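You operate a simulated robot arm through the tools that you are given. There is no shell and no other tool. Be economical: measure what you need, move in short steps, check, and stop when the job is done.

You run a simulated two-armed robot. Do the job below in one go: nothing can be reset, and whatever is moved stays where it is left.

## Task
Reset the tripped power strip and run it without its biggest load.
Fine: all three outlet switches off first, then set the breaker, then switch on the two outlets with the smaller amps printed beside them; it must not trip again.

The check looks at the end state, three seconds after you hand in, the way a careful person would. Anything else that was tipped, shoved, dropped, spilled or broken makes it a failure.

## Robot
Two 7-joint arms with fingered hands on one trunk, on a base that drives. Base frame: it is fixed to the floor where the robot stands at the start and does not move with it; the origin is under the middle of the robot, x ahead of it, y to its left, z up. Readings come in m, rad, newtons and seconds.
The left shoulder is at the start at [0.071, 0.172, 1.427], the right one opposite. Places, roughly: blue outlet switch [1, 0, 1.1]; green outlet switch [1.1, 0, 1.1]; power strip [1, 0.1, 1.1]; power strip breaker [1.1, 0, 1.2]; red outlet switch [0.9, 0.1, 1.1]. Payload 5 kg a hand.
The tool frame of a hand sits at the grasp point between the pads (the TCP): z along the fingers, y along the line on which they close. The tips reach 0.043 m beyond it. The gripper opens to 0.144 m. The gripper's body begins 0.05 m behind the TCP. The gripper is a hand of 5 fingers: y runs from the thumb to the fingers, the wrist lies at [-0.021, -0.124, -0.221] in the tool frame, and closing takes about 1.5 s.
Orientation is that of the tool frame in the base frame, as a unit quaternion [w, x, y, z]. With the fingers straight down and the wrist toward the robot, the tool's x, y and z point along [0, 1, 0], [1, 0, 0] and [0, 0, -1] of the base frame.

## Interface
- The arms move only by the tool drive_tool. It takes "left_steps", "right_steps" or both (then of equal length, played together; a hand with none holds still); each is a list of rows, each a list of 7 numbers: the shift along the base's x, y, z in m, then the turn, a rotation vector about the base's x, y, z in rad, then the opening, from 0 (shut) to 1 (fully open). In form: [[x, y, z, wx, wy, wz, gripper], ...]. A call has 1 to 20 rows; each row is the pose to reach, as a shift and turn from the pose commanded when the call began. A row lasts 0.2 s, in which the tool goes at most 0.05 m and 0.15 rad; a call with a longer step from one row to the next is refused whole, and so is a gripper value outside its range. A pose out of reach is approached as far as the arm can. The call stops where the force on the tool passes 50 N (or 10 N more than at its start, if that is more) or the arm is blocked; 0.2 s more then pass. Each finger travels about 0.045 m/s and halts on what it meets, pressing with about 26 N; the grip force reading is that of the motor and also rises with nothing between the fingers. The clock runs only during rows and for 0.2 s after the last one: add rows that repeat a pose to give the fingers time. It gives the time, the measured TCP pose, the force on the tool (base axes), the opening and the grip force at its end, in the units of the frame above (readings bear some noise), with the torque about the TCP (base axes, N m) and any sound that the robot's microphone picked up.
- Cameras (640 x 400 px; columns grow to the right, rows downward): "scene" is now at [0.1275, -0.0062, 1.6669]; the picture's right is [-0.15, -0.99, 0.00], its down [-0.52, 0.08, -0.85] and it looks along [0.84, -0.13, -0.52] (base axes); focal length 267 px, centre (320, 200). "left" rides on the left gripper at [-0.086, -0.108, -0.168] in its tool frame; the picture's right is [-0.80, -0.28, 0.53], its down [0.54, -0.73, 0.42] and it looks along [0.27, 0.63, 0.73] (tool axes); focal length 275 px, centre (320, 200). "right" rides on the right gripper at [0.086, -0.108, -0.168] in its tool frame; the picture's right is [-0.80, 0.28, -0.53], its down [-0.54, -0.73, 0.42] and it looks along [-0.27, 0.63, 0.73] (tool axes); focal length 275 px, centre (320, 200). There is no depth. A picture from a camera that has moved, and an enlarged one, comes with that camera's place and axes in the base frame and with its lens. The place of the scene camera against the robot may be out by one fixed shift of up to 0.018 m in any direction.
- snapshot(camera): a new picture of that camera. No time passes.
- lift_body(by): slides the trunk up (or, below 0, down) by that many m; the arms and the scene camera ride with it, the base frame stays. It gives what a move gives, with no picture.
- drive_base(legs): drives the robot by 1 to 6 legs, each [ahead, left, turn to the left] in m, m and rad, along the robot's own axes; the way and the turn of a leg run together, so that a leg with both is an arc; at most 1.5 m and 3.142 rad a leg. The arms and the cameras ride along, it lands a little off, and it stops where it bumps. It gives what a move gives.
- hand_shape(shape, hand): the hand has 5 fingers and takes this shape, open, in about a second: jaw (thumb against the fingers, like two jaws); tri (thumb and two fingers); tip (a fingertip pinch); poke (one finger out to press); point (the index stretched); flat (the hand flat); cup (the hand cupped); fist (a fist). The gripper value then closes the fingers along that shape, each until it touches; the sizes above hold for jaw. It gives what a move gives, with no picture.
- turn_head(pan, tilt): turns the head with the scene camera to pan (to the left, within 1.501 rad either way) and tilt (down, from -0.506 to 1.204), counted from straight ahead of the robot. It gives what a move gives.
- close_up(camera, box): a new picture of the part [left, top, right, bottom] of that camera's present view, enlarged. No time passes.
- job_done(): hands the job in; it is judged then, once.

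Work in short steps. Places have to be worked out from the pictures, the camera data and where the tool is seen: move nearer, look again, correct. Check each grasp and each placing, and mend what went wrong. You have 120 turns and 100 pictures in all, those below and enlarged ones among them. Open the grippers and draw the arms clear of the work before you hand the job in, unless the task says otherwise; then end with one line.

The tools are called after "Request:" by a JSON object that holds its "op" and its "data". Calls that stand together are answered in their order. drive_tool: Moves the arms, as the interface text tells. Its arguments: {"type":"object","properties":{"left_steps":{"type":"array"},"right_steps":{"type":"array"}},"required":[]} The other tools are called the same way: lift_body (by) slides the trunk up or down; hand_shape (shape, hand) gives the hand a shape; drive_base (legs) drives the base; turn_head (pan, tilt) turns the head that bears the scene camera; snapshot (camera) takes a picture; close_up (camera, box) takes an enlarged picture of a part of a camera's view; job_done () hands the job in.

At the start:

```text
time: 0.0
left_ee_pos: [0.81, 0.2657, 1.3074]
left_orientation: [0.0, 0.707, 0.707, 0.0]
left_force: [-0.2, -0.8, -0.2]
left_torque: [0.01, 0.01, -0.02]
left_grip_width: 0.1435
left_finger_force: 0.0
left_shape: jaw
right_ee_pos: [0.6507, -0.3642, 1.3109]
right_orientation: [0.0, 0.707, 0.707, 0.0]
right_force: [0.5, 0.0, 0.0]
right_torque: [-0.02, 0.02, -0.01]
right_grip_width: 0.1437
right_finger_force: 0.1
right_shape: jaw
trunk travel left (down, up): [-0.525, 0.415]
robot x, y, heading: [0.0003, 0.0022, -0.005]
head pan, tilt: [-0.148, 0.548]
```

scene: 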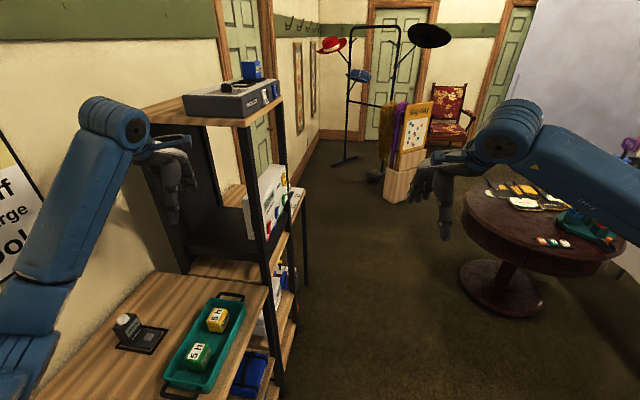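
right: 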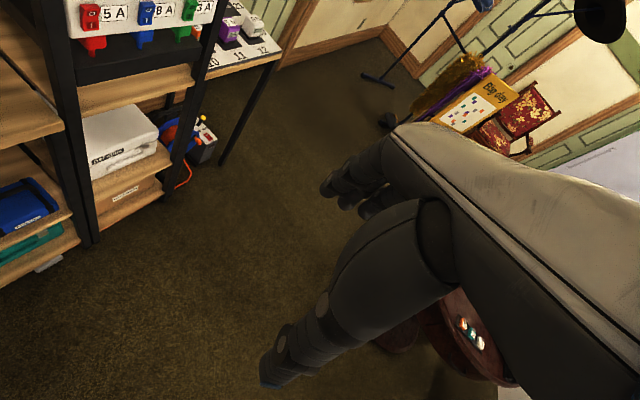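
left: 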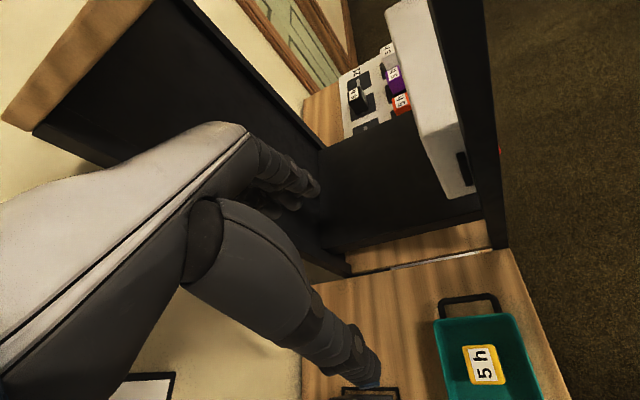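

The power strip stands on the shelf with its face toward -y. I take enlarged views of it from the right and scene cameras.

Request:
{"op": "close_up", "data": {"camera": "right", "box": [40, 0, 300, 160]}}

Request:
{"op": "close_up", "data": {"camera": "scene", "box": [180, 130, 340, 300]}}

```text
2.46 times, centred on (170, 80) of right
camera zoom: at [0.5416, -0.2786, 1.4794], right [0.28, -0.8, 0.53], down [-0.73, -0.54, -0.42], along [0.63, -0.27, -0.73], focal length 678 px, centre (689, 495)
```

zoom: 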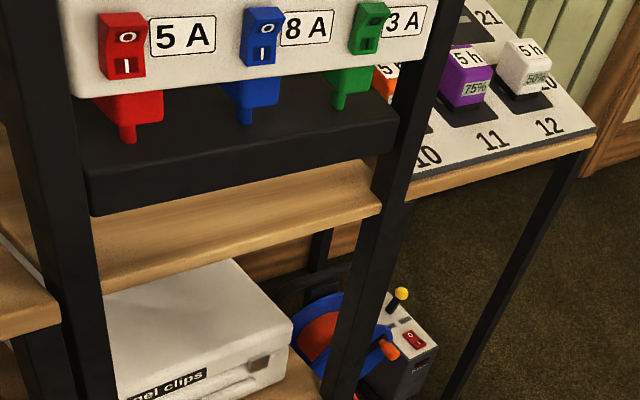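

```text
2.35 times, centred on (260, 215) of scene
camera zoom: at [0.1275, -0.0062, 1.6669], right [-0.15, -0.99, 0.0], down [-0.52, 0.08, -0.85], along [0.84, -0.13, -0.52], focal length 629 px, centre (461, 165)
```

zoom: 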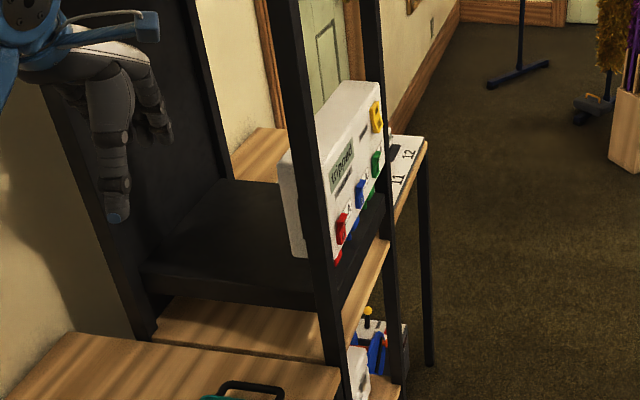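

Blue is 8 A, red 5 A and green 3 A, so blue stays off. I first pull both hands in so the robot can drive round to face the strip.

Request:
{"op": "drive_tool", "data": {"left_steps": [[-0.045, 0, 0.01, 0, 0, 0, 1], [-0.09, 0, 0.02, 0, 0, 0, 1], [-0.135, 0, 0.03, 0, 0, 0, 1], [-0.18, 0, 0.04, 0, 0, 0, 1], [-0.22, 0, 0.05, 0, 0, 0, 1]], "right_steps": [[-0.03, 0, 0.01, 0, 0, 0, 1], [-0.06, 0, 0.02, 0, 0, 0, 1], [-0.09, 0, 0.03, 0, 0, 0, 1], [-0.1, 0, 0.04, 0, 0, 0, 1], [-0.1, 0, 0.05, 0, 0, 0, 1]]}}

Request:
{"op": "turn_head", "data": {"pan": -0.3, "tilt": 0.9}}

Request:
{"op": "snapshot", "data": {"camera": "scene"}}

```text
time: 1.2
left_ee_pos: [0.5868, 0.2681, 1.3612]
left_orientation: [0.0, 0.707, 0.707, 0.0]
left_force: [-0.5, 0.1, -0.5]
left_torque: [0.04, -0.04, -0.03]
left_grip_width: 0.144
left_finger_force: 0.1
left_shape: jaw
right_ee_pos: [0.5482, -0.3642, 1.3607]
right_orientation: [0.0, 0.707, 0.707, 0.0]
right_force: [-0.8, 0.2, -0.7]
right_torque: [0.01, -0.08, 0.01]
right_grip_width: 0.1436
right_finger_force: 0.2
right_shape: jaw
trunk travel left (down, up): [-0.525, 0.415]
robot x, y, heading: [-0.0006, -0.0007, 0.004]
head pan, tilt: [-0.148, 0.548]
```

```text
time: 2.0
left_ee_pos: [0.5899, 0.267, 1.3594]
left_orientation: [0.0, 0.707, 0.707, -0.001]
left_force: [-0.3, -0.7, -0.2]
left_torque: [0.02, 0.03, -0.02]
left_grip_width: 0.1441
left_finger_force: 0.0
left_shape: jaw
right_ee_pos: [0.5511, -0.3638, 1.3604]
right_orientation: [0.0, 0.707, 0.707, 0.0]
right_force: [0.1, 0.4, 0.4]
right_torque: [0.0, -0.01, 0.0]
right_grip_width: 0.1436
right_finger_force: 0.1
right_shape: jaw
trunk travel left (down, up): [-0.525, 0.415]
robot x, y, heading: [-0.0007, 0.0008, 0.003]
head pan, tilt: [-0.3, 0.901]
```

```text
94 pictures are left
camera scene: at [0.1113, -0.0154, 1.6375], right [-0.3, -0.96, 0.0], down [-0.75, 0.23, -0.62], along [0.59, -0.18, -0.78], focal length 267 px, centre (320, 200)
```

scene: 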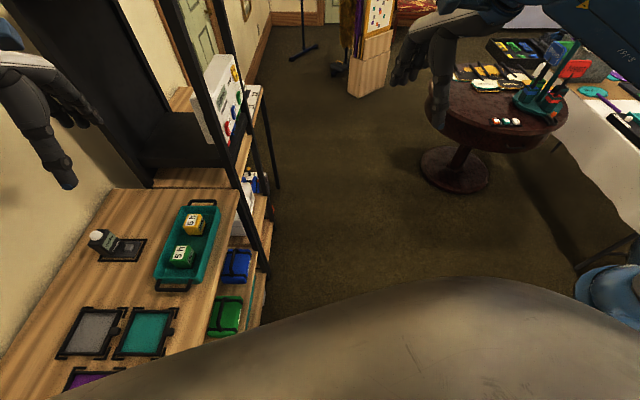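

The floor is clear toward (0.5, -0.6), with the table beyond x=0.9, y<-0.95. I drive right, then ahead, then turn left to face the strip.

Request:
{"op": "drive_base", "data": {"legs": [[0, -0.62, 0], [0.5, 0, 0], [0, 0, 1.15]]}}

Request:
{"op": "turn_head", "data": {"pan": -0.1, "tilt": 0.5}}

Request:
{"op": "snapshot", "data": {"camera": "scene"}}

```text
time: 10.9
left_ee_pos: [0.4818, 0.0345, 1.3592]
left_orientation: [0.0, 0.198, 0.98, 0.0]
left_force: [-0.7, -0.6, -0.7]
left_torque: [0.03, -0.01, 0.01]
left_grip_width: 0.1441
left_finger_force: 0.1
left_shape: jaw
right_ee_pos: [1.0466, -0.2466, 1.3613]
right_orientation: [0.0, 0.198, 0.98, 0.001]
right_force: [-0.5, 0.3, -0.3]
right_torque: [-0.01, 0.0, -0.02]
right_grip_width: 0.1437
right_finger_force: 0.1
right_shape: jaw
trunk travel left (down, up): [-0.525, 0.415]
robot x, y, heading: [0.4978, -0.615, 1.168]
head pan, tilt: [-0.3, 0.901]
```

```text
time: 11.8
left_ee_pos: [0.4797, 0.0333, 1.3599]
left_orientation: [0.0, 0.198, 0.98, 0.001]
left_force: [0.3, -0.2, 1.1]
left_torque: [-0.03, 0.04, 0.02]
left_grip_width: 0.1439
left_finger_force: 0.1
left_shape: jaw
right_ee_pos: [1.0483, -0.2456, 1.3601]
right_orientation: [0.0, 0.198, 0.98, 0.0]
right_force: [-0.2, 1.1, -0.2]
right_torque: [-0.01, 0.02, -0.03]
right_grip_width: 0.1437
right_finger_force: 0.1
right_shape: jaw
trunk travel left (down, up): [-0.525, 0.415]
robot x, y, heading: [0.4971, -0.6068, 1.167]
head pan, tilt: [-0.099, 0.499]
```

```text
93 pictures are left
camera scene: at [0.549, -0.479, 1.6713], right [0.88, -0.48, 0.0], down [-0.23, -0.42, -0.88], along [0.42, 0.77, -0.48], focal length 267 px, centre (320, 200)
```

scene: 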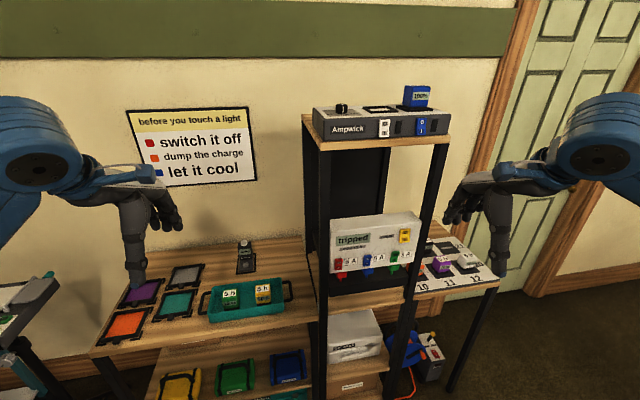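

Request:
{"op": "close_up", "data": {"camera": "scene", "box": [310, 200, 440, 281]}}

```text
4.92 times, centred on (375, 240) of scene
camera zoom: at [0.549, -0.479, 1.6713], right [0.88, -0.48, 0.0], down [-0.23, -0.42, -0.88], along [0.42, 0.77, -0.48], focal length 1316 px, centre (49, 1)
```

zoom: 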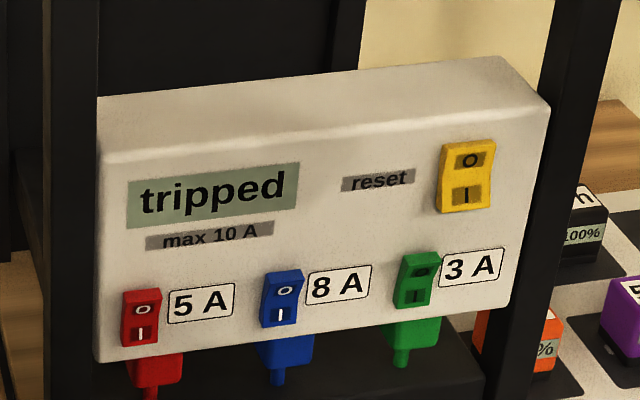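

Triangulating gives the face yawed about -0.31 rad, with red ≈(0.908, 0.056, 1.089), blue ≈(0.998, 0.027, 1.089), green ≈(1.087, -0.002, 1.089) and breaker ≈(1.108, -0.008, 1.174). I set the right hand to poke and look at it and at the rocker states.

Request:
{"op": "hand_shape", "data": {"hand": "right", "shape": "poke"}}

Request:
{"op": "snapshot", "data": {"camera": "right"}}

Request:
{"op": "snapshot", "data": {"camera": "scene"}}

Request:
{"op": "close_up", "data": {"camera": "scene", "box": [325, 225, 415, 281]}}

```text
time: 12.7
left_ee_pos: [0.4807, 0.0344, 1.3594]
left_orientation: [0.0, 0.198, 0.98, 0.0]
left_force: [0.0, -0.5, 0.5]
left_torque: [0.01, 0.01, 0.02]
left_grip_width: 0.144
left_finger_force: 0.0
left_shape: jaw
right_ee_pos: [1.047, -0.2459, 1.3598]
right_orientation: [0.0, 0.2, 0.98, 0.0]
right_force: [-0.2, -0.6, 0.0]
right_torque: [0.01, 0.01, 0.0]
right_grip_width: 0.0002
right_finger_force: 0.1
right_shape: poke
trunk travel left (down, up): [-0.525, 0.415]
robot x, y, heading: [0.5024, -0.6118, 1.175]
head pan, tilt: [-0.099, 0.499]
```

```text
91 pictures are left
camera right: at [0.9262, -0.3133, 1.5292], right [0.84, -0.05, 0.53], down [0.22, -0.88, -0.42], along [0.49, 0.47, -0.73], focal length 275 px, centre (320, 200)
```

right: 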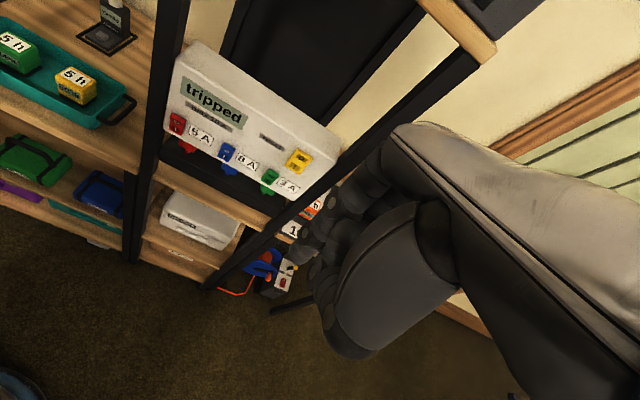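

```text
90 pictures are left
camera scene: at [0.5492, -0.4789, 1.6713], right [0.88, -0.48, 0.0], down [-0.23, -0.42, -0.88], along [0.42, 0.77, -0.48], focal length 267 px, centre (320, 200)
```

scene: 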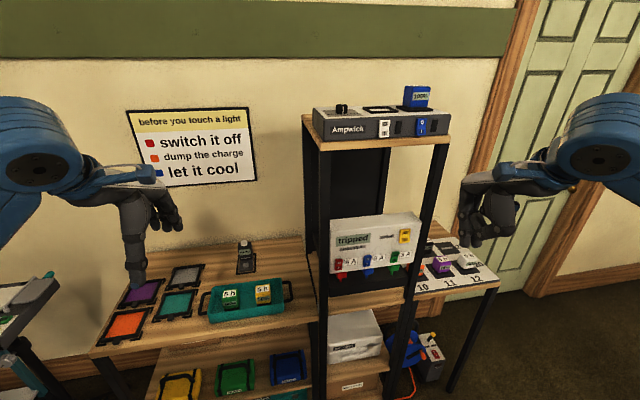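

```text
7.11 times, centred on (370, 253) of scene
camera zoom: at [0.5492, -0.4789, 1.6713], right [0.88, -0.48, 0.0], down [-0.23, -0.42, -0.88], along [0.42, 0.77, -0.48], focal length 1900 px, centre (-36, -177)
```

zoom: 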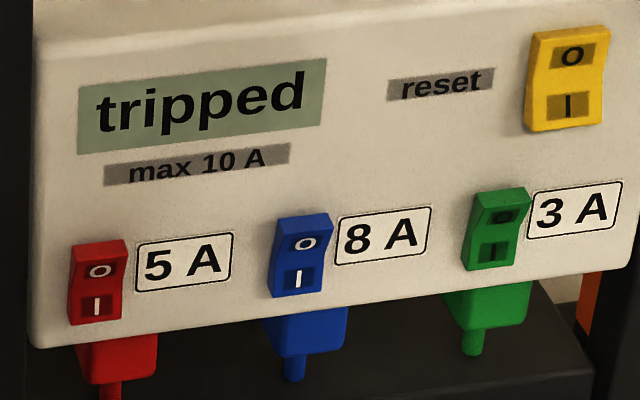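

I zoom the right camera's oblique view to judge which half of each rocker is pressed in.

Request:
{"op": "close_up", "data": {"camera": "right", "box": [160, 90, 330, 196]}}

Request:
{"op": "close_up", "data": {"camera": "right", "box": [270, 100, 450, 370]}}

```text
3.76 times, centred on (245, 143) of right
camera zoom: at [0.9262, -0.3133, 1.5292], right [0.84, -0.05, 0.53], down [0.22, -0.88, -0.42], along [0.49, 0.47, -0.73], focal length 1036 px, centre (602, 415)
```

zoom: 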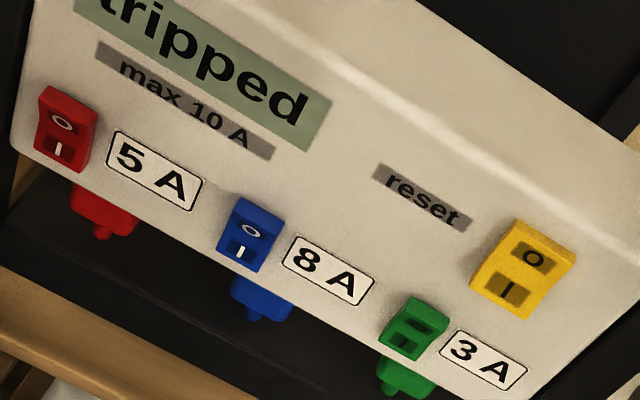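

```text
1.48 times, centred on (360, 235) of right
camera zoom: at [0.9262, -0.3133, 1.5292], right [0.84, -0.05, 0.53], down [0.22, -0.88, -0.42], along [0.49, 0.47, -0.73], focal length 408 px, centre (261, 148)
```

zoom: 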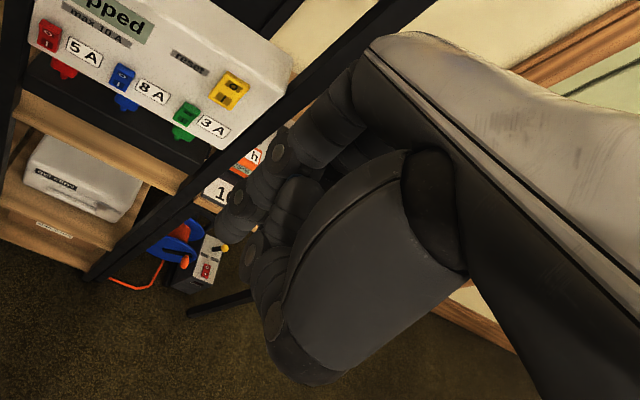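

The rocker tilt isn't clear from above. I pitch the right hand forward so the finger points at the strip, lowering it in front while staying clear, then look from that height.

Request:
{"op": "drive_tool", "data": {"right_steps": [[-0.01, -0.005, -0.02, 0.138, -0.058, 0, 1], [-0.025, -0.01, -0.04, 0.276, -0.117, 0, 1], [-0.04, -0.015, -0.06, 0.414, -0.175, 0, 1], [-0.055, -0.02, -0.08, 0.552, -0.234, 0, 1], [-0.07, -0.025, -0.1, 0.69, -0.292, 0, 1], [-0.08, -0.03, -0.12, 0.828, -0.351, 0, 1], [-0.09, -0.035, -0.14, 0.966, -0.41, 0, 1], [-0.1, -0.04, -0.16, 1.058, -0.449, 0, 1]]}}

Request:
{"op": "snapshot", "data": {"camera": "scene"}}

Request:
{"op": "snapshot", "data": {"camera": "right"}}

```text
time: 14.5
left_ee_pos: [0.4808, 0.0331, 1.3604]
left_orientation: [0.0, 0.197, 0.98, 0.0]
left_force: [-0.4, 0.0, -0.3]
left_torque: [0.02, -0.02, -0.02]
left_grip_width: 0.144
left_finger_force: 0.1
left_shape: jaw
right_ee_pos: [1.0797, -0.1939, 1.2779]
right_orientation: [0.057, 0.19, 0.939, 0.281]
right_force: [0.5, -0.2, 0.7]
right_torque: [-0.01, 0.0, 0.0]
right_grip_width: 0.0
right_finger_force: 0.0
right_shape: poke
right hand out of reach, approached as far as the arm can: row 2, 3, 4, 5, 6, 7, 8
trunk travel left (down, up): [-0.525, 0.415]
robot x, y, heading: [0.4993, -0.6108, 1.173]
head pan, tilt: [-0.099, 0.499]
```

```text
86 pictures are left
camera scene: at [0.5488, -0.4792, 1.6714], right [0.88, -0.48, 0.0], down [-0.23, -0.42, -0.88], along [0.42, 0.77, -0.48], focal length 267 px, centre (320, 200)
```

scene: 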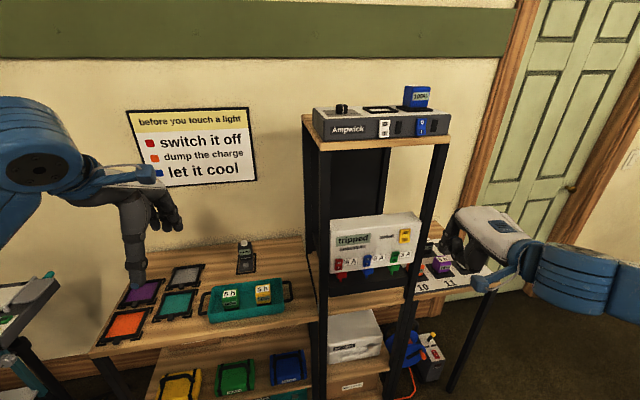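

```text
85 pictures are left
camera right: at [0.9295, -0.3295, 1.3579], right [0.71, -0.36, 0.6], down [0.36, -0.56, -0.75], along [0.61, 0.75, -0.27], focal length 275 px, centre (320, 200)
```

right: 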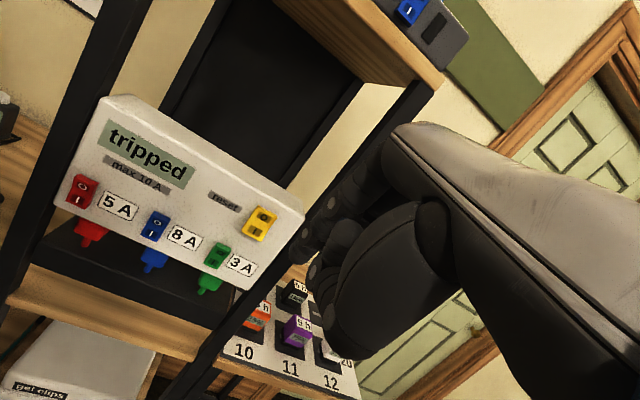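

The tilt was refused because the wrist was too near the shoulder. I back the base 0.15 m and then try the tilt further out.

Request:
{"op": "drive_base", "data": {"legs": [[-0.15, 0, 0]]}}

Request:
{"op": "drive_tool", "data": {"right_steps": [[0, 0, 0, 0, 0, 0, 1]]}}

```text
time: 15.8
left_ee_pos: [0.4248, -0.101, 1.3578]
left_orientation: [0.0, 0.199, 0.98, -0.002]
left_force: [-0.2, 1.1, 0.5]
left_torque: [-0.07, 0.01, -0.02]
left_grip_width: 0.1438
left_finger_force: 0.1
left_shape: jaw
right_ee_pos: [1.024, -0.3322, 1.2756]
right_orientation: [0.057, 0.191, 0.939, 0.28]
right_force: [-0.4, 1.3, 0.0]
right_torque: [-0.02, 0.0, 0.01]
right_grip_width: 0.0
right_finger_force: 0.0
right_shape: poke
trunk travel left (down, up): [-0.525, 0.415]
robot x, y, heading: [0.4383, -0.751, 1.165]
head pan, tilt: [-0.099, 0.499]
```

```text
time: 16.2
left_ee_pos: [0.4231, -0.1039, 1.3603]
left_orientation: [0.0, 0.2, 0.98, 0.0]
left_force: [0.8, 0.6, -0.9]
left_torque: [-0.03, 0.02, 0.0]
left_grip_width: 0.1439
left_finger_force: 0.0
left_shape: jaw
right_ee_pos: [1.0239, -0.3332, 1.2753]
right_orientation: [0.057, 0.191, 0.939, 0.28]
right_force: [0.4, -0.7, 0.0]
right_torque: [-0.04, 0.05, 0.01]
right_grip_width: 0.0001
right_finger_force: 0.0
right_shape: poke
trunk travel left (down, up): [-0.525, 0.415]
robot x, y, heading: [0.4371, -0.7537, 1.164]
head pan, tilt: [-0.099, 0.499]
```

The base is back at (0.437, -0.754). Now I move the hand forward and down, in front of the strip, while tilting more.

Request:
{"op": "drive_tool", "data": {"right_steps": [[-0.004, 0.035, -0.02, 0, 0, 0, 1], [-0.008, 0.07, -0.04, 0.12, -0.05, 0, 1], [-0.012, 0.1, -0.065, 0.24, -0.1, 0, 1], [-0.016, 0.13, -0.09, 0.36, -0.15, 0, 1], [-0.02, 0.15, -0.11, 0.48, -0.2, 0, 1], [-0.024, 0.17, -0.125, 0.5, -0.21, 0, 1]]}}

Request:
{"op": "snapshot", "data": {"camera": "scene"}}

Request:
{"op": "snapshot", "data": {"camera": "right"}}

```text
time: 17.6
left_ee_pos: [0.4231, -0.1046, 1.3586]
left_orientation: [0.001, 0.2, 0.98, 0.0]
left_force: [-0.1, -0.1, -0.4]
left_torque: [-0.01, -0.01, -0.01]
left_grip_width: 0.1438
left_finger_force: 0.0
left_shape: jaw
right_ee_pos: [1.0587, -0.188, 1.1597]
right_orientation: [0.073, 0.147, 0.836, 0.523]
right_force: [-3.0, 1.5, -2.8]
right_torque: [0.16, -0.1, -0.25]
right_grip_width: 0.0
right_finger_force: 0.1
right_shape: poke
right hand out of reach, approached as far as the arm can: row 3, 4, 5, 6
trunk travel left (down, up): [-0.525, 0.415]
robot x, y, heading: [0.4419, -0.7506, 1.171]
head pan, tilt: [-0.099, 0.499]
```

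```text
84 pictures are left
camera scene: at [0.4891, -0.6168, 1.6713], right [0.88, -0.48, 0.0], down [-0.23, -0.42, -0.88], along [0.42, 0.77, -0.48], focal length 267 px, centre (320, 200)
```

scene: 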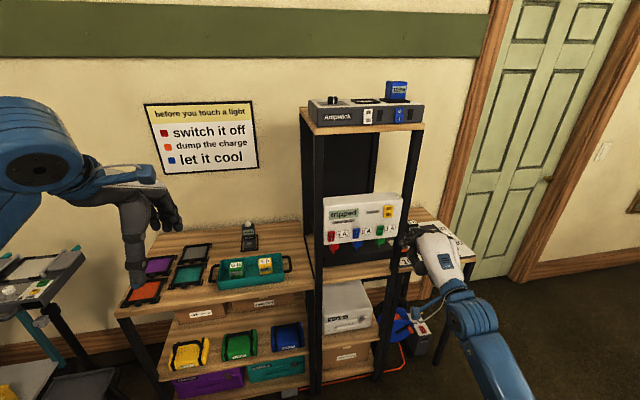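

```text
83 pictures are left
camera right: at [0.9122, -0.3489, 1.1404], right [0.66, -0.6, 0.46], down [0.51, -0.11, -0.86], along [0.56, 0.8, 0.23], focal length 275 px, centre (320, 200)
```

right: 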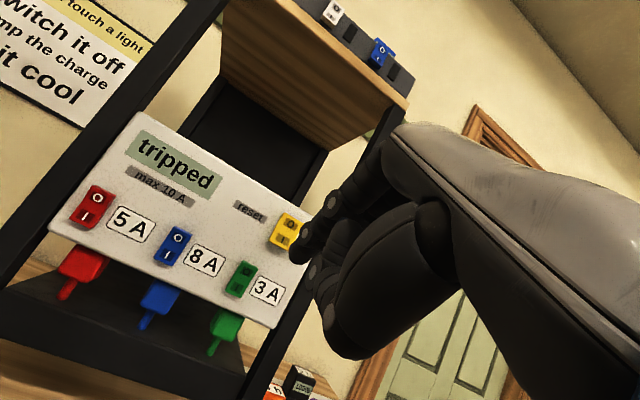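

The tilt is about 1.1 rad now. I zoom the hand camera for rocker states from this height and the scene camera to see the finger near the post.

Request:
{"op": "close_up", "data": {"camera": "right", "box": [50, 170, 340, 350]}}

Request:
{"op": "close_up", "data": {"camera": "scene", "box": [310, 180, 480, 290]}}

```text
2.21 times, centred on (195, 260) of right
camera zoom: at [0.9122, -0.3489, 1.1404], right [0.66, -0.6, 0.46], down [0.51, -0.11, -0.86], along [0.56, 0.8, 0.23], focal length 608 px, centre (596, 68)
```

zoom: 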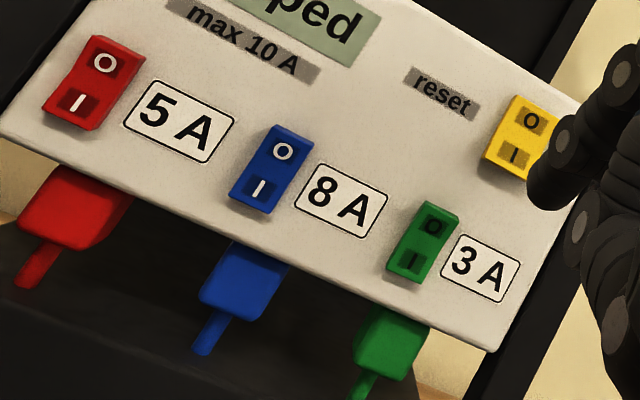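

```text
3.64 times, centred on (395, 235) of scene
camera zoom: at [0.4891, -0.6168, 1.6713], right [0.88, -0.48, 0.0], down [-0.23, -0.42, -0.88], along [0.42, 0.77, -0.48], focal length 972 px, centre (47, 73)
```

zoom: 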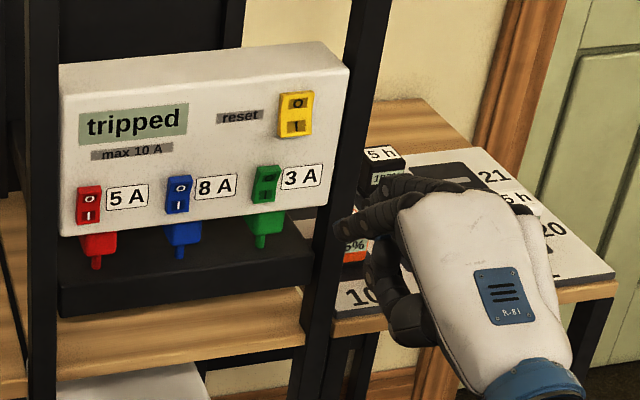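

I need to identify the extended fingertip; zooming in tighter on the hand from both cameras.

Request:
{"op": "close_up", "data": {"camera": "right", "box": [270, 160, 450, 370]}}

Request:
{"op": "close_up", "data": {"camera": "scene", "box": [385, 210, 450, 290]}}

```text
1.90 times, centred on (360, 265) of right
camera zoom: at [0.9122, -0.3489, 1.1404], right [0.66, -0.6, 0.46], down [0.51, -0.11, -0.86], along [0.56, 0.8, 0.23], focal length 524 px, centre (244, 76)
```

zoom: 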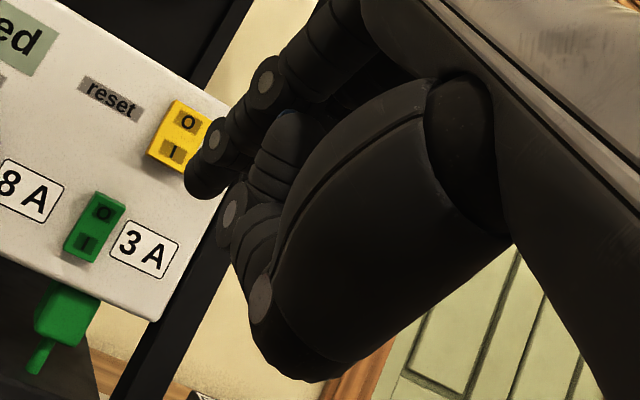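

```text
5.00 times, centred on (418, 250) of scene
camera zoom: at [0.4891, -0.6168, 1.6713], right [0.88, -0.48, 0.0], down [-0.23, -0.42, -0.88], along [0.42, 0.77, -0.48], focal length 1336 px, centre (-168, -50)
```

zoom: 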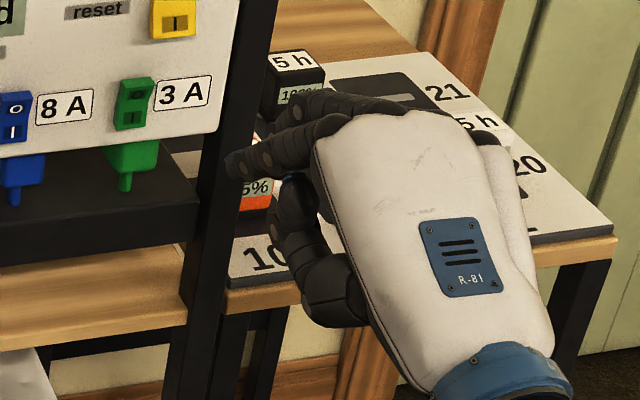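

Fingertip sits about TCP + 0.017x + 0.035z (tool). Now tight zooms of the rockers to read their tilts.

Request:
{"op": "close_up", "data": {"camera": "right", "box": [65, 175, 145, 225]}}

Request:
{"op": "close_up", "data": {"camera": "right", "box": [145, 215, 225, 265]}}

Request:
{"op": "close_up", "data": {"camera": "right", "box": [215, 205, 311, 305]}}

```text
8.00 times, centred on (105, 200) of right
camera zoom: at [0.9122, -0.3489, 1.1404], right [0.66, -0.6, 0.46], down [0.51, -0.11, -0.86], along [0.56, 0.8, 0.23], focal length 2202 px, centre (2040, 200)
```

zoom: 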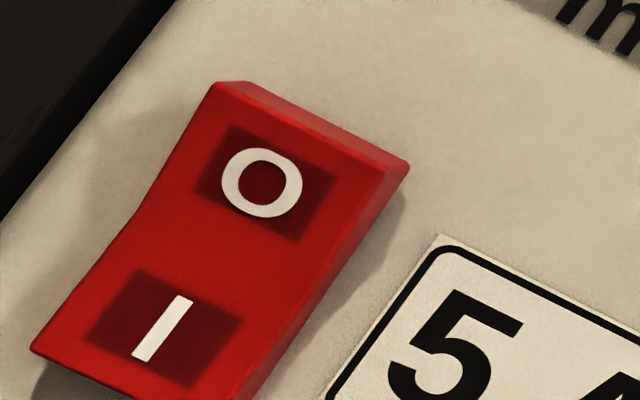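

```text
8.00 times, centred on (185, 240) of right
camera zoom: at [0.9122, -0.3489, 1.1404], right [0.66, -0.6, 0.46], down [0.51, -0.11, -0.86], along [0.56, 0.8, 0.23], focal length 2202 px, centre (1400, -120)
```

zoom: 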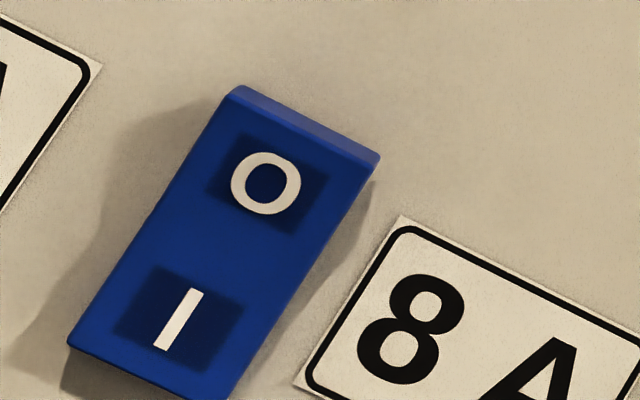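

```text
4.00 times, centred on (263, 255) of right
camera zoom: at [0.9122, -0.3489, 1.1404], right [0.66, -0.6, 0.46], down [0.51, -0.11, -0.86], along [0.56, 0.8, 0.23], focal length 1101 px, centre (548, -20)
```

zoom: 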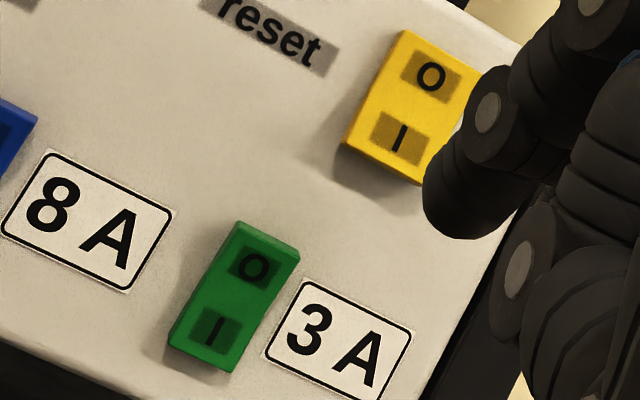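

All switches will be pressed on O first (harmless if already off). The right hand camera confirms red near (0.919, 0.055, 1.088). I move the tip to about 6 cm in front of red's O half.

Request:
{"op": "drive_tool", "data": {"right_steps": [[-0.025, 0.028, -0.008, 0, 0, 0, 1], [-0.05, 0.055, -0.016, 0, 0, 0, 1], [-0.075, 0.08, -0.024, 0, 0, 0, 1], [-0.1, 0.105, -0.032, 0, 0, 0, 1], [-0.125, 0.13, -0.04, 0, 0, 0, 1], [-0.151, 0.151, -0.047, 0, 0, 0, 1]]}}

Request:
{"op": "snapshot", "data": {"camera": "right"}}

Request:
{"op": "close_up", "data": {"camera": "scene", "box": [300, 180, 440, 270]}}

```text
time: 19.1
left_ee_pos: [0.4237, -0.1021, 1.3593]
left_orientation: [0.0, 0.2, 0.98, -0.001]
left_force: [0.2, 1.0, 0.3]
left_torque: [0.0, -0.01, -0.03]
left_grip_width: 0.1441
left_finger_force: 0.1
left_shape: jaw
right_ee_pos: [0.9992, -0.0618, 1.12]
right_orientation: [0.019, 0.109, 0.844, 0.525]
right_force: [0.5, -0.5, -0.1]
right_torque: [-0.01, 0.02, 0.0]
right_grip_width: 0.0002
right_finger_force: 0.0
right_shape: poke
right hand out of reach, approached as far as the arm can: row 1, 2, 3, 4, 5, 6
trunk travel left (down, up): [-0.525, 0.415]
robot x, y, heading: [0.4404, -0.7498, 1.166]
head pan, tilt: [-0.099, 0.499]
```

```text
75 pictures are left
camera right: at [0.8735, -0.2392, 1.1065], right [0.75, -0.51, 0.43], down [0.47, -0.05, -0.88], along [0.47, 0.86, 0.21], focal length 275 px, centre (320, 200)
```

right: 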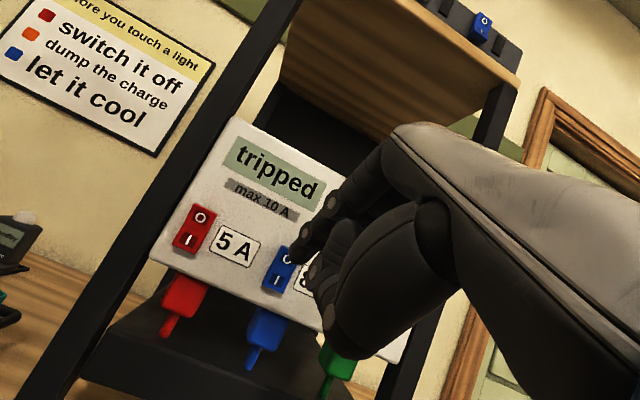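

```text
4.44 times, centred on (370, 225) of scene
camera zoom: at [0.4905, -0.6162, 1.6713], right [0.88, -0.48, 0.0], down [-0.23, -0.42, -0.88], along [0.42, 0.77, -0.48], focal length 1188 px, centre (98, 89)
```

zoom: 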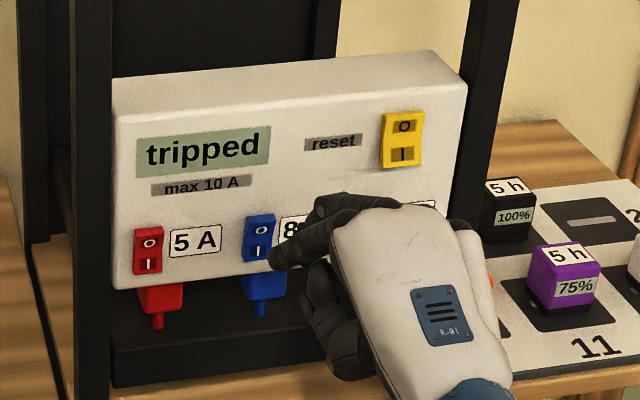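

The arm is limited going left here, so I shift the base about 0.11 m along -x to bring the hand in front of red.

Request:
{"op": "drive_base", "data": {"legs": [[-0.05, 0.1, 0]]}}

Request:
{"op": "snapshot", "data": {"camera": "right"}}

Request:
{"op": "close_up", "data": {"camera": "scene", "box": [320, 170, 460, 260]}}

```text
time: 20.2
left_ee_pos: [0.3153, -0.1086, 1.3592]
left_orientation: [-0.001, 0.201, 0.98, -0.001]
left_force: [-0.3, -0.2, -0.9]
left_torque: [-0.03, 0.01, 0.02]
left_grip_width: 0.1437
left_finger_force: 0.0
left_shape: jaw
right_ee_pos: [0.8898, -0.0687, 1.1199]
right_orientation: [0.019, 0.109, 0.844, 0.525]
right_force: [-0.3, -0.5, 0.9]
right_torque: [0.0, 0.02, 0.01]
right_grip_width: 0.0
right_finger_force: 0.1
right_shape: poke
trunk travel left (down, up): [-0.525, 0.415]
robot x, y, heading: [0.3249, -0.753, 1.164]
head pan, tilt: [-0.099, 0.499]
```

```text
73 pictures are left
camera right: at [0.7641, -0.2456, 1.1063], right [0.75, -0.51, 0.43], down [0.47, -0.05, -0.88], along [0.47, 0.86, 0.21], focal length 275 px, centre (320, 200)
```

right: 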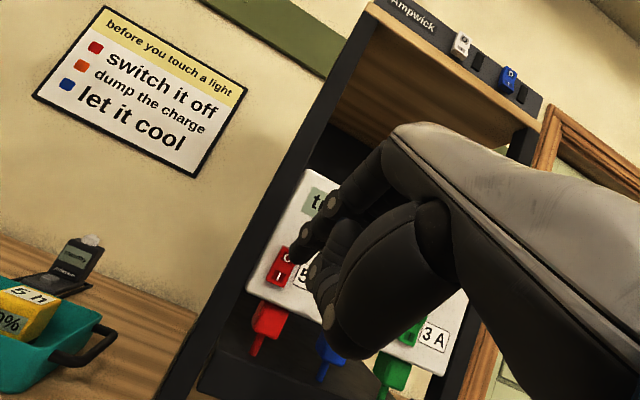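

```text
4.44 times, centred on (390, 215) of scene
camera zoom: at [0.3812, -0.6224, 1.6712], right [0.88, -0.48, 0.0], down [-0.23, -0.42, -0.88], along [0.42, 0.77, -0.48], focal length 1188 px, centre (9, 133)
```

zoom: 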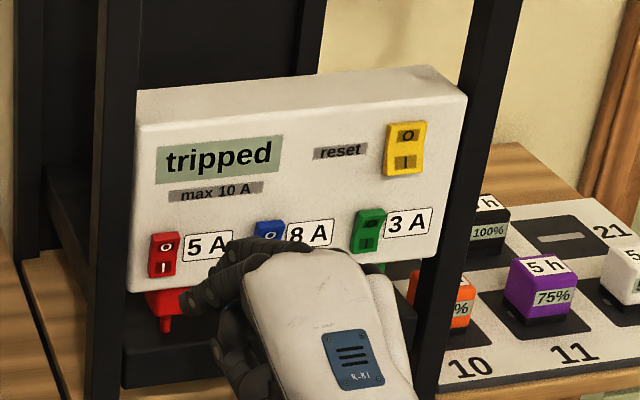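

The tip estimate is (0.880, -0.034, 1.106). I advance to about 2 cm in front of red's O half and look.

Request:
{"op": "drive_tool", "data": {"right_steps": [[0.012, 0.02, -0.002, 0, 0, 0, 1], [0.024, 0.042, -0.004, 0, 0, 0, 1], [0.034, 0.065, -0.006, 0, 0, 0, 1]]}}

Request:
{"op": "close_up", "data": {"camera": "right", "box": [230, 170, 360, 300]}}

Request:
{"op": "close_up", "data": {"camera": "scene", "box": [330, 200, 410, 250]}}

```text
time: 21.1
left_ee_pos: [0.311, -0.1082, 1.3601]
left_orientation: [0.0, 0.2, 0.98, -0.001]
left_force: [-0.8, 0.5, -0.6]
left_torque: [-0.04, -0.03, 0.03]
left_grip_width: 0.1437
left_finger_force: 0.0
left_shape: jaw
right_ee_pos: [0.9238, -0.0027, 1.1126]
right_orientation: [0.019, 0.108, 0.844, 0.525]
right_force: [0.4, 0.5, -0.1]
right_torque: [0.01, 0.01, -0.02]
right_grip_width: 0.0
right_finger_force: 0.0
right_shape: poke
trunk travel left (down, up): [-0.525, 0.415]
robot x, y, heading: [0.3313, -0.7586, 1.166]
head pan, tilt: [-0.099, 0.499]
```

```text
3.08 times, centred on (295, 235) of right
camera zoom: at [0.7971, -0.18, 1.0993], right [0.74, -0.51, 0.43], down [0.47, -0.05, -0.88], along [0.47, 0.86, 0.21], focal length 847 px, centre (397, 92)
```

zoom: 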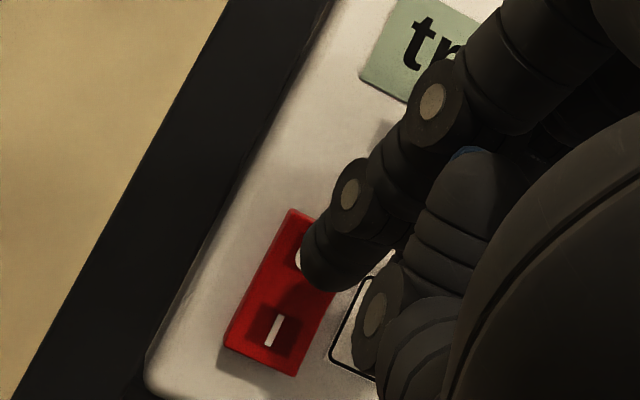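

```text
8.00 times, centred on (370, 225) of scene
camera zoom: at [0.3783, -0.6218, 1.6713], right [0.88, -0.48, 0.0], down [-0.23, -0.42, -0.88], along [0.42, 0.77, -0.48], focal length 2138 px, centre (-80, 0)
```

zoom: 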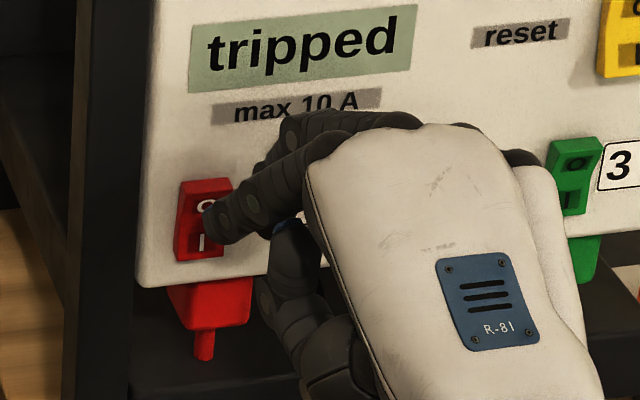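

The tip lines up slightly low and right of O, with about 2 cm to go. I shift it up 8 mm and left 5 mm, then press forward in small steps.

Request:
{"op": "drive_tool", "data": {"right_steps": [[-0.005, 0, 0.008, 0, 0, 0, 1], [-0.002, 0.01, 0.008, 0, 0, 0, 1], [0.0, 0.017, 0.008, 0, 0, 0, 1], [0.001, 0.022, 0.008, 0, 0, 0, 1]]}}

Request:
{"op": "close_up", "data": {"camera": "right", "box": [230, 170, 360, 300]}}

```text
time: 22.1
left_ee_pos: [0.3121, -0.1117, 1.3607]
left_orientation: [0.0, 0.201, 0.98, 0.001]
left_force: [-0.1, -0.1, 1.0]
left_torque: [-0.04, -0.01, 0.01]
left_grip_width: 0.1439
left_finger_force: 0.1
left_shape: jaw
right_ee_pos: [0.9247, 0.0154, 1.1244]
right_orientation: [0.018, 0.108, 0.843, 0.527]
right_force: [-7.4, -16.5, 4.0]
right_torque: [-0.14, 0.13, 0.38]
right_grip_width: 0.0002
right_finger_force: 0.1
right_shape: poke
trunk travel left (down, up): [-0.525, 0.415]
robot x, y, heading: [0.3279, -0.757, 1.172]
head pan, tilt: [-0.099, 0.499]
```

```text
3.08 times, centred on (295, 235) of right
camera zoom: at [0.7977, -0.1617, 1.1108], right [0.74, -0.51, 0.43], down [0.47, -0.04, -0.88], along [0.47, 0.86, 0.21], focal length 847 px, centre (397, 92)
```

zoom: 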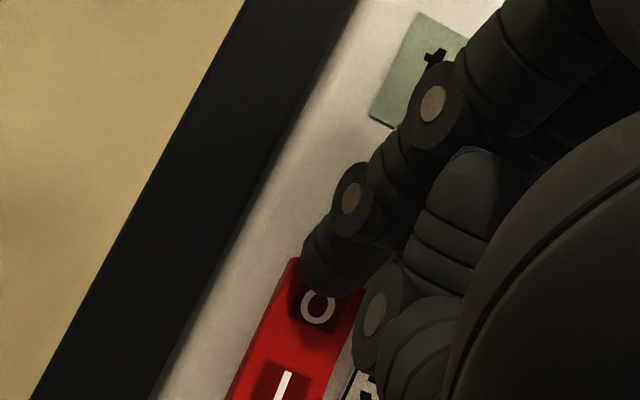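

Contact with about 18 N at the top end of red's O half. I back off and check the rocker.

Request:
{"op": "drive_tool", "data": {"right_steps": [[-0.01, -0.03, 0, 0, 0, 0, 1], [-0.02, -0.065, 0.0, 0, 0, 0, 1]]}}

Request:
{"op": "close_up", "data": {"camera": "right", "box": [220, 200, 360, 310]}}

Request:
{"op": "close_up", "data": {"camera": "scene", "box": [340, 200, 420, 250]}}

```text
time: 22.6
left_ee_pos: [0.3119, -0.1119, 1.3611]
left_orientation: [0.0, 0.2, 0.98, 0.0]
left_force: [-0.1, -0.8, 0.3]
left_torque: [0.07, -0.05, 0.05]
left_grip_width: 0.144
left_finger_force: 0.2
left_shape: jaw
right_ee_pos: [0.9023, -0.0502, 1.1249]
right_orientation: [0.019, 0.108, 0.843, 0.527]
right_force: [-0.8, 0.0, 1.5]
right_torque: [-0.06, -0.01, -0.02]
right_grip_width: 0.0
right_finger_force: 0.0
right_shape: poke
trunk travel left (down, up): [-0.525, 0.415]
robot x, y, heading: [0.3276, -0.7577, 1.166]
head pan, tilt: [-0.099, 0.499]
```

```text
3.64 times, centred on (290, 255) of right
camera zoom: at [0.7757, -0.2258, 1.111], right [0.74, -0.51, 0.43], down [0.47, -0.04, -0.88], along [0.47, 0.86, 0.21], focal length 1001 px, centre (429, 0)
```

zoom: 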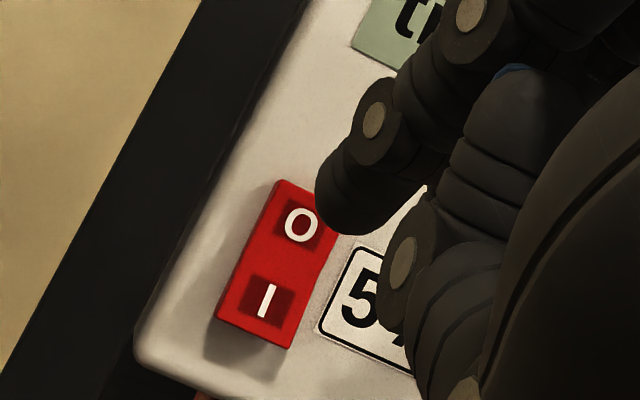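

```text
8.00 times, centred on (380, 225) of scene
camera zoom: at [0.3787, -0.6261, 1.6718], right [0.88, -0.48, 0.0], down [-0.23, -0.42, -0.88], along [0.42, 0.77, -0.48], focal length 2138 px, centre (-160, 0)
```

zoom: 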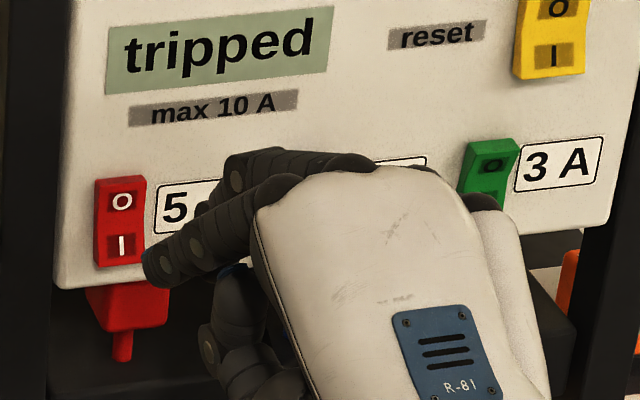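

Red's upper half now sits in and its lower half stands out, so it's off. Next I move to blue's O half (92 mm along the face) and press the same way.

Request:
{"op": "drive_tool", "data": {"right_steps": [[0.047, -0.013, -0.002, 0, 0, 0, 1], [0.093, -0.026, -0.003, 0, 0, 0, 1], [0.1, 0.0, -0.003, 0, 0, 0, 1], [0.107, 0.015, -0.003, 0, 0, 0, 1]]}}

Request:
{"op": "close_up", "data": {"camera": "right", "box": [220, 180, 360, 290]}}

Request:
{"op": "close_up", "data": {"camera": "scene", "box": [340, 200, 420, 250]}}

```text
time: 23.6
left_ee_pos: [0.313, -0.1077, 1.3598]
left_orientation: [0.0, 0.201, 0.98, -0.001]
left_force: [0.2, 0.0, -0.2]
left_torque: [0.01, 0.06, -0.02]
left_grip_width: 0.1439
left_finger_force: 0.1
left_shape: jaw
right_ee_pos: [1.0124, -0.0306, 1.1186]
right_orientation: [0.019, 0.109, 0.844, 0.525]
right_force: [1.3, 0.6, -1.5]
right_torque: [0.02, -0.01, 0.04]
right_grip_width: 0.0
right_finger_force: 0.2
right_shape: poke
trunk travel left (down, up): [-0.525, 0.415]
robot x, y, heading: [0.3272, -0.7575, 1.16]
head pan, tilt: [-0.099, 0.499]
```

```text
3.64 times, centred on (290, 235) of right
camera zoom: at [0.8858, -0.2084, 1.1052], right [0.75, -0.51, 0.43], down [0.47, -0.05, -0.88], along [0.47, 0.86, 0.21], focal length 1001 px, centre (429, 73)
```

zoom: 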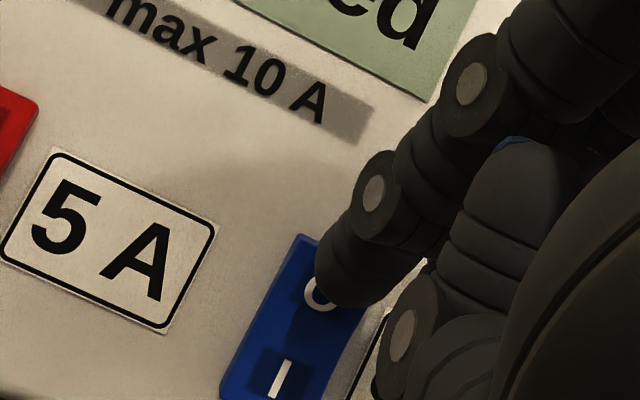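

```text
8.00 times, centred on (380, 225) of scene
camera zoom: at [0.3809, -0.6216, 1.6712], right [0.88, -0.48, 0.0], down [-0.23, -0.42, -0.88], along [0.42, 0.77, -0.48], focal length 2138 px, centre (-160, 0)
```

zoom: 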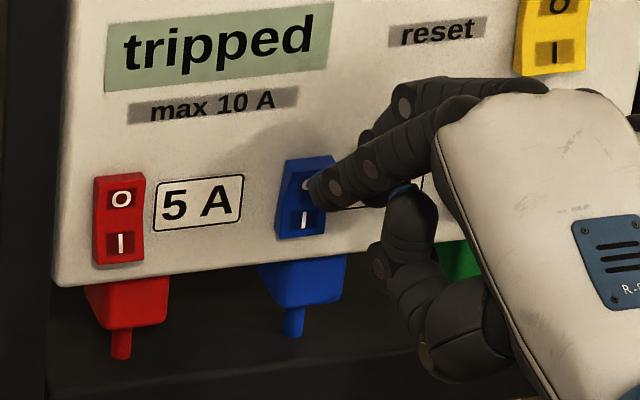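

The tip is just in front of blue's O. I press forward about 2 cm, then retreat.

Request:
{"op": "drive_tool", "data": {"right_steps": [[-0.001, 0.01, 0.001, 0, 0, 0, 1], [0.001, 0.017, 0.002, 0, 0, 0, 1], [0.002, 0.023, 0.002, 0, 0, 0, 1]]}}

Request:
{"op": "drive_tool", "data": {"right_steps": [[-0.008, -0.025, 0, 0, 0, 0, 1], [-0.018, -0.06, 0.0, 0, 0, 0, 1], [0.027, -0.075, 0, 0, 0, 0, 1]]}}

Request:
{"op": "close_up", "data": {"camera": "scene", "box": [340, 200, 420, 250]}}

Request:
{"op": "close_up", "data": {"camera": "right", "box": [100, 180, 320, 320]}}

```text
time: 24.4
left_ee_pos: [0.3125, -0.1142, 1.3619]
left_orientation: [0.0, 0.201, 0.98, 0.001]
left_force: [0.2, 0.0, -0.6]
left_torque: [-0.05, 0.03, -0.01]
left_grip_width: 0.1436
left_finger_force: 0.1
left_shape: jaw
right_ee_pos: [1.0127, -0.0132, 1.1248]
right_orientation: [0.018, 0.109, 0.843, 0.526]
right_force: [-13.3, -32.6, 4.5]
right_torque: [-0.34, 0.28, 0.53]
right_grip_width: 0.0
right_finger_force: 0.1
right_shape: poke
trunk travel left (down, up): [-0.525, 0.415]
robot x, y, heading: [0.3276, -0.756, 1.161]
head pan, tilt: [-0.099, 0.499]
```

```text
time: 25.2
left_ee_pos: [0.316, -0.1091, 1.3601]
left_orientation: [-0.001, 0.201, 0.98, 0.0]
left_force: [0.5, 0.0, 0.1]
left_torque: [0.01, 0.05, 0.03]
left_grip_width: 0.144
left_finger_force: 0.0
left_shape: jaw
right_ee_pos: [1.0418, -0.083, 1.1182]
right_orientation: [0.017, 0.108, 0.844, 0.526]
right_force: [-0.5, 1.0, -1.0]
right_torque: [0.12, 0.01, -0.01]
right_grip_width: 0.0
right_finger_force: 0.0
right_shape: poke
trunk travel left (down, up): [-0.525, 0.415]
robot x, y, heading: [0.3267, -0.7576, 1.166]
head pan, tilt: [-0.099, 0.499]
```

```text
8.00 times, centred on (380, 225) of scene
camera zoom: at [0.3833, -0.6229, 1.6712], right [0.88, -0.48, 0.0], down [-0.23, -0.42, -0.88], along [0.42, 0.77, -0.48], focal length 2138 px, centre (-160, 0)
```

zoom: 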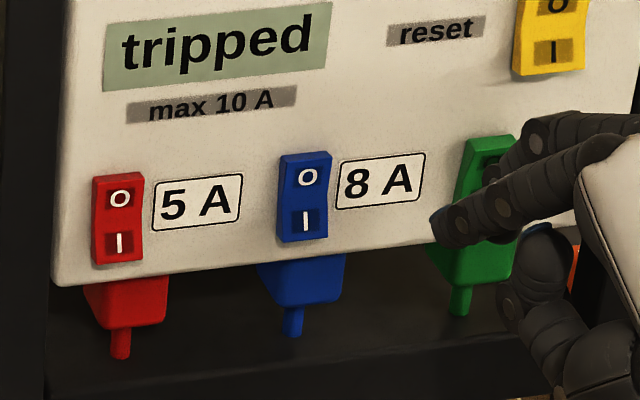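

```text
2.86 times, centred on (210, 250) of right
camera zoom: at [0.9168, -0.2601, 1.105], right [0.75, -0.51, 0.42], down [0.47, -0.04, -0.88], along [0.47, 0.86, 0.21], focal length 786 px, centre (634, 57)
```

zoom: 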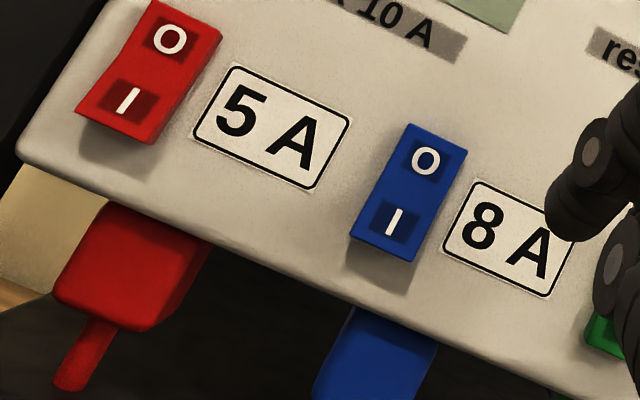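

Red and blue now match (both off, I-half standing out). Next is green's O half, contact expected with TCP near (1.102, -0.042, 1.123).

Request:
{"op": "drive_tool", "data": {"right_steps": [[0.04, -0.008, 0.002, 0, 0, 0, 1], [0.053, 0.005, 0.004, 0, 0, 0, 1], [0.056, 0.02, 0.004, 0, 0, 0, 1]]}}

Request:
{"op": "close_up", "data": {"camera": "right", "box": [220, 180, 360, 290]}}

Request:
{"op": "close_up", "data": {"camera": "scene", "box": [370, 200, 450, 250]}}

```text
time: 26.1
left_ee_pos: [0.3126, -0.1068, 1.3584]
left_orientation: [0.0, 0.201, 0.98, -0.001]
left_force: [0.0, -0.6, 0.7]
left_torque: [-0.06, -0.01, -0.01]
left_grip_width: 0.1438
left_finger_force: 0.1
left_shape: jaw
right_ee_pos: [1.0961, -0.0631, 1.1235]
right_orientation: [0.019, 0.108, 0.844, 0.525]
right_force: [-0.5, 0.4, 0.9]
right_torque: [-0.04, 0.03, -0.02]
right_grip_width: 0.0
right_finger_force: 0.1
right_shape: poke
trunk travel left (down, up): [-0.525, 0.415]
robot x, y, heading: [0.3282, -0.756, 1.162]
head pan, tilt: [-0.099, 0.499]
```

```text
3.64 times, centred on (290, 235) of right
camera zoom: at [0.9703, -0.2402, 1.1106], right [0.74, -0.51, 0.43], down [0.47, -0.05, -0.88], along [0.47, 0.86, 0.21], focal length 1001 px, centre (429, 73)
```

zoom: 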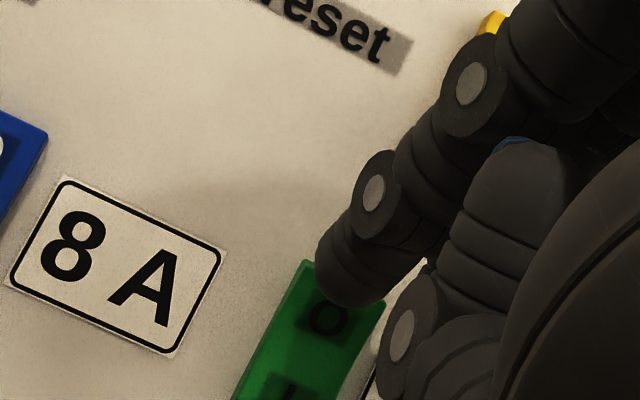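

```text
8.00 times, centred on (410, 225) of scene
camera zoom: at [0.3791, -0.6206, 1.6712], right [0.88, -0.48, 0.0], down [-0.23, -0.42, -0.88], along [0.42, 0.77, -0.48], focal length 2138 px, centre (-400, 0)
```

zoom: 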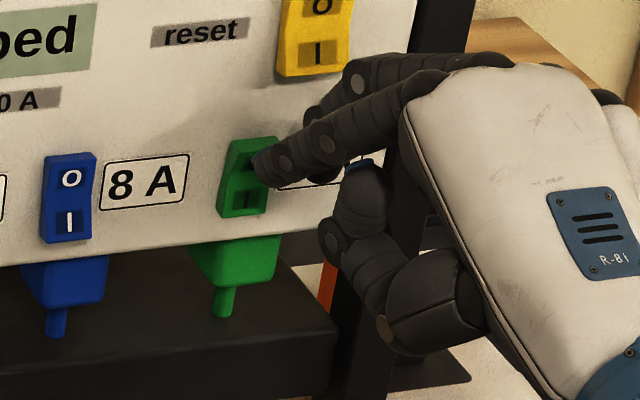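

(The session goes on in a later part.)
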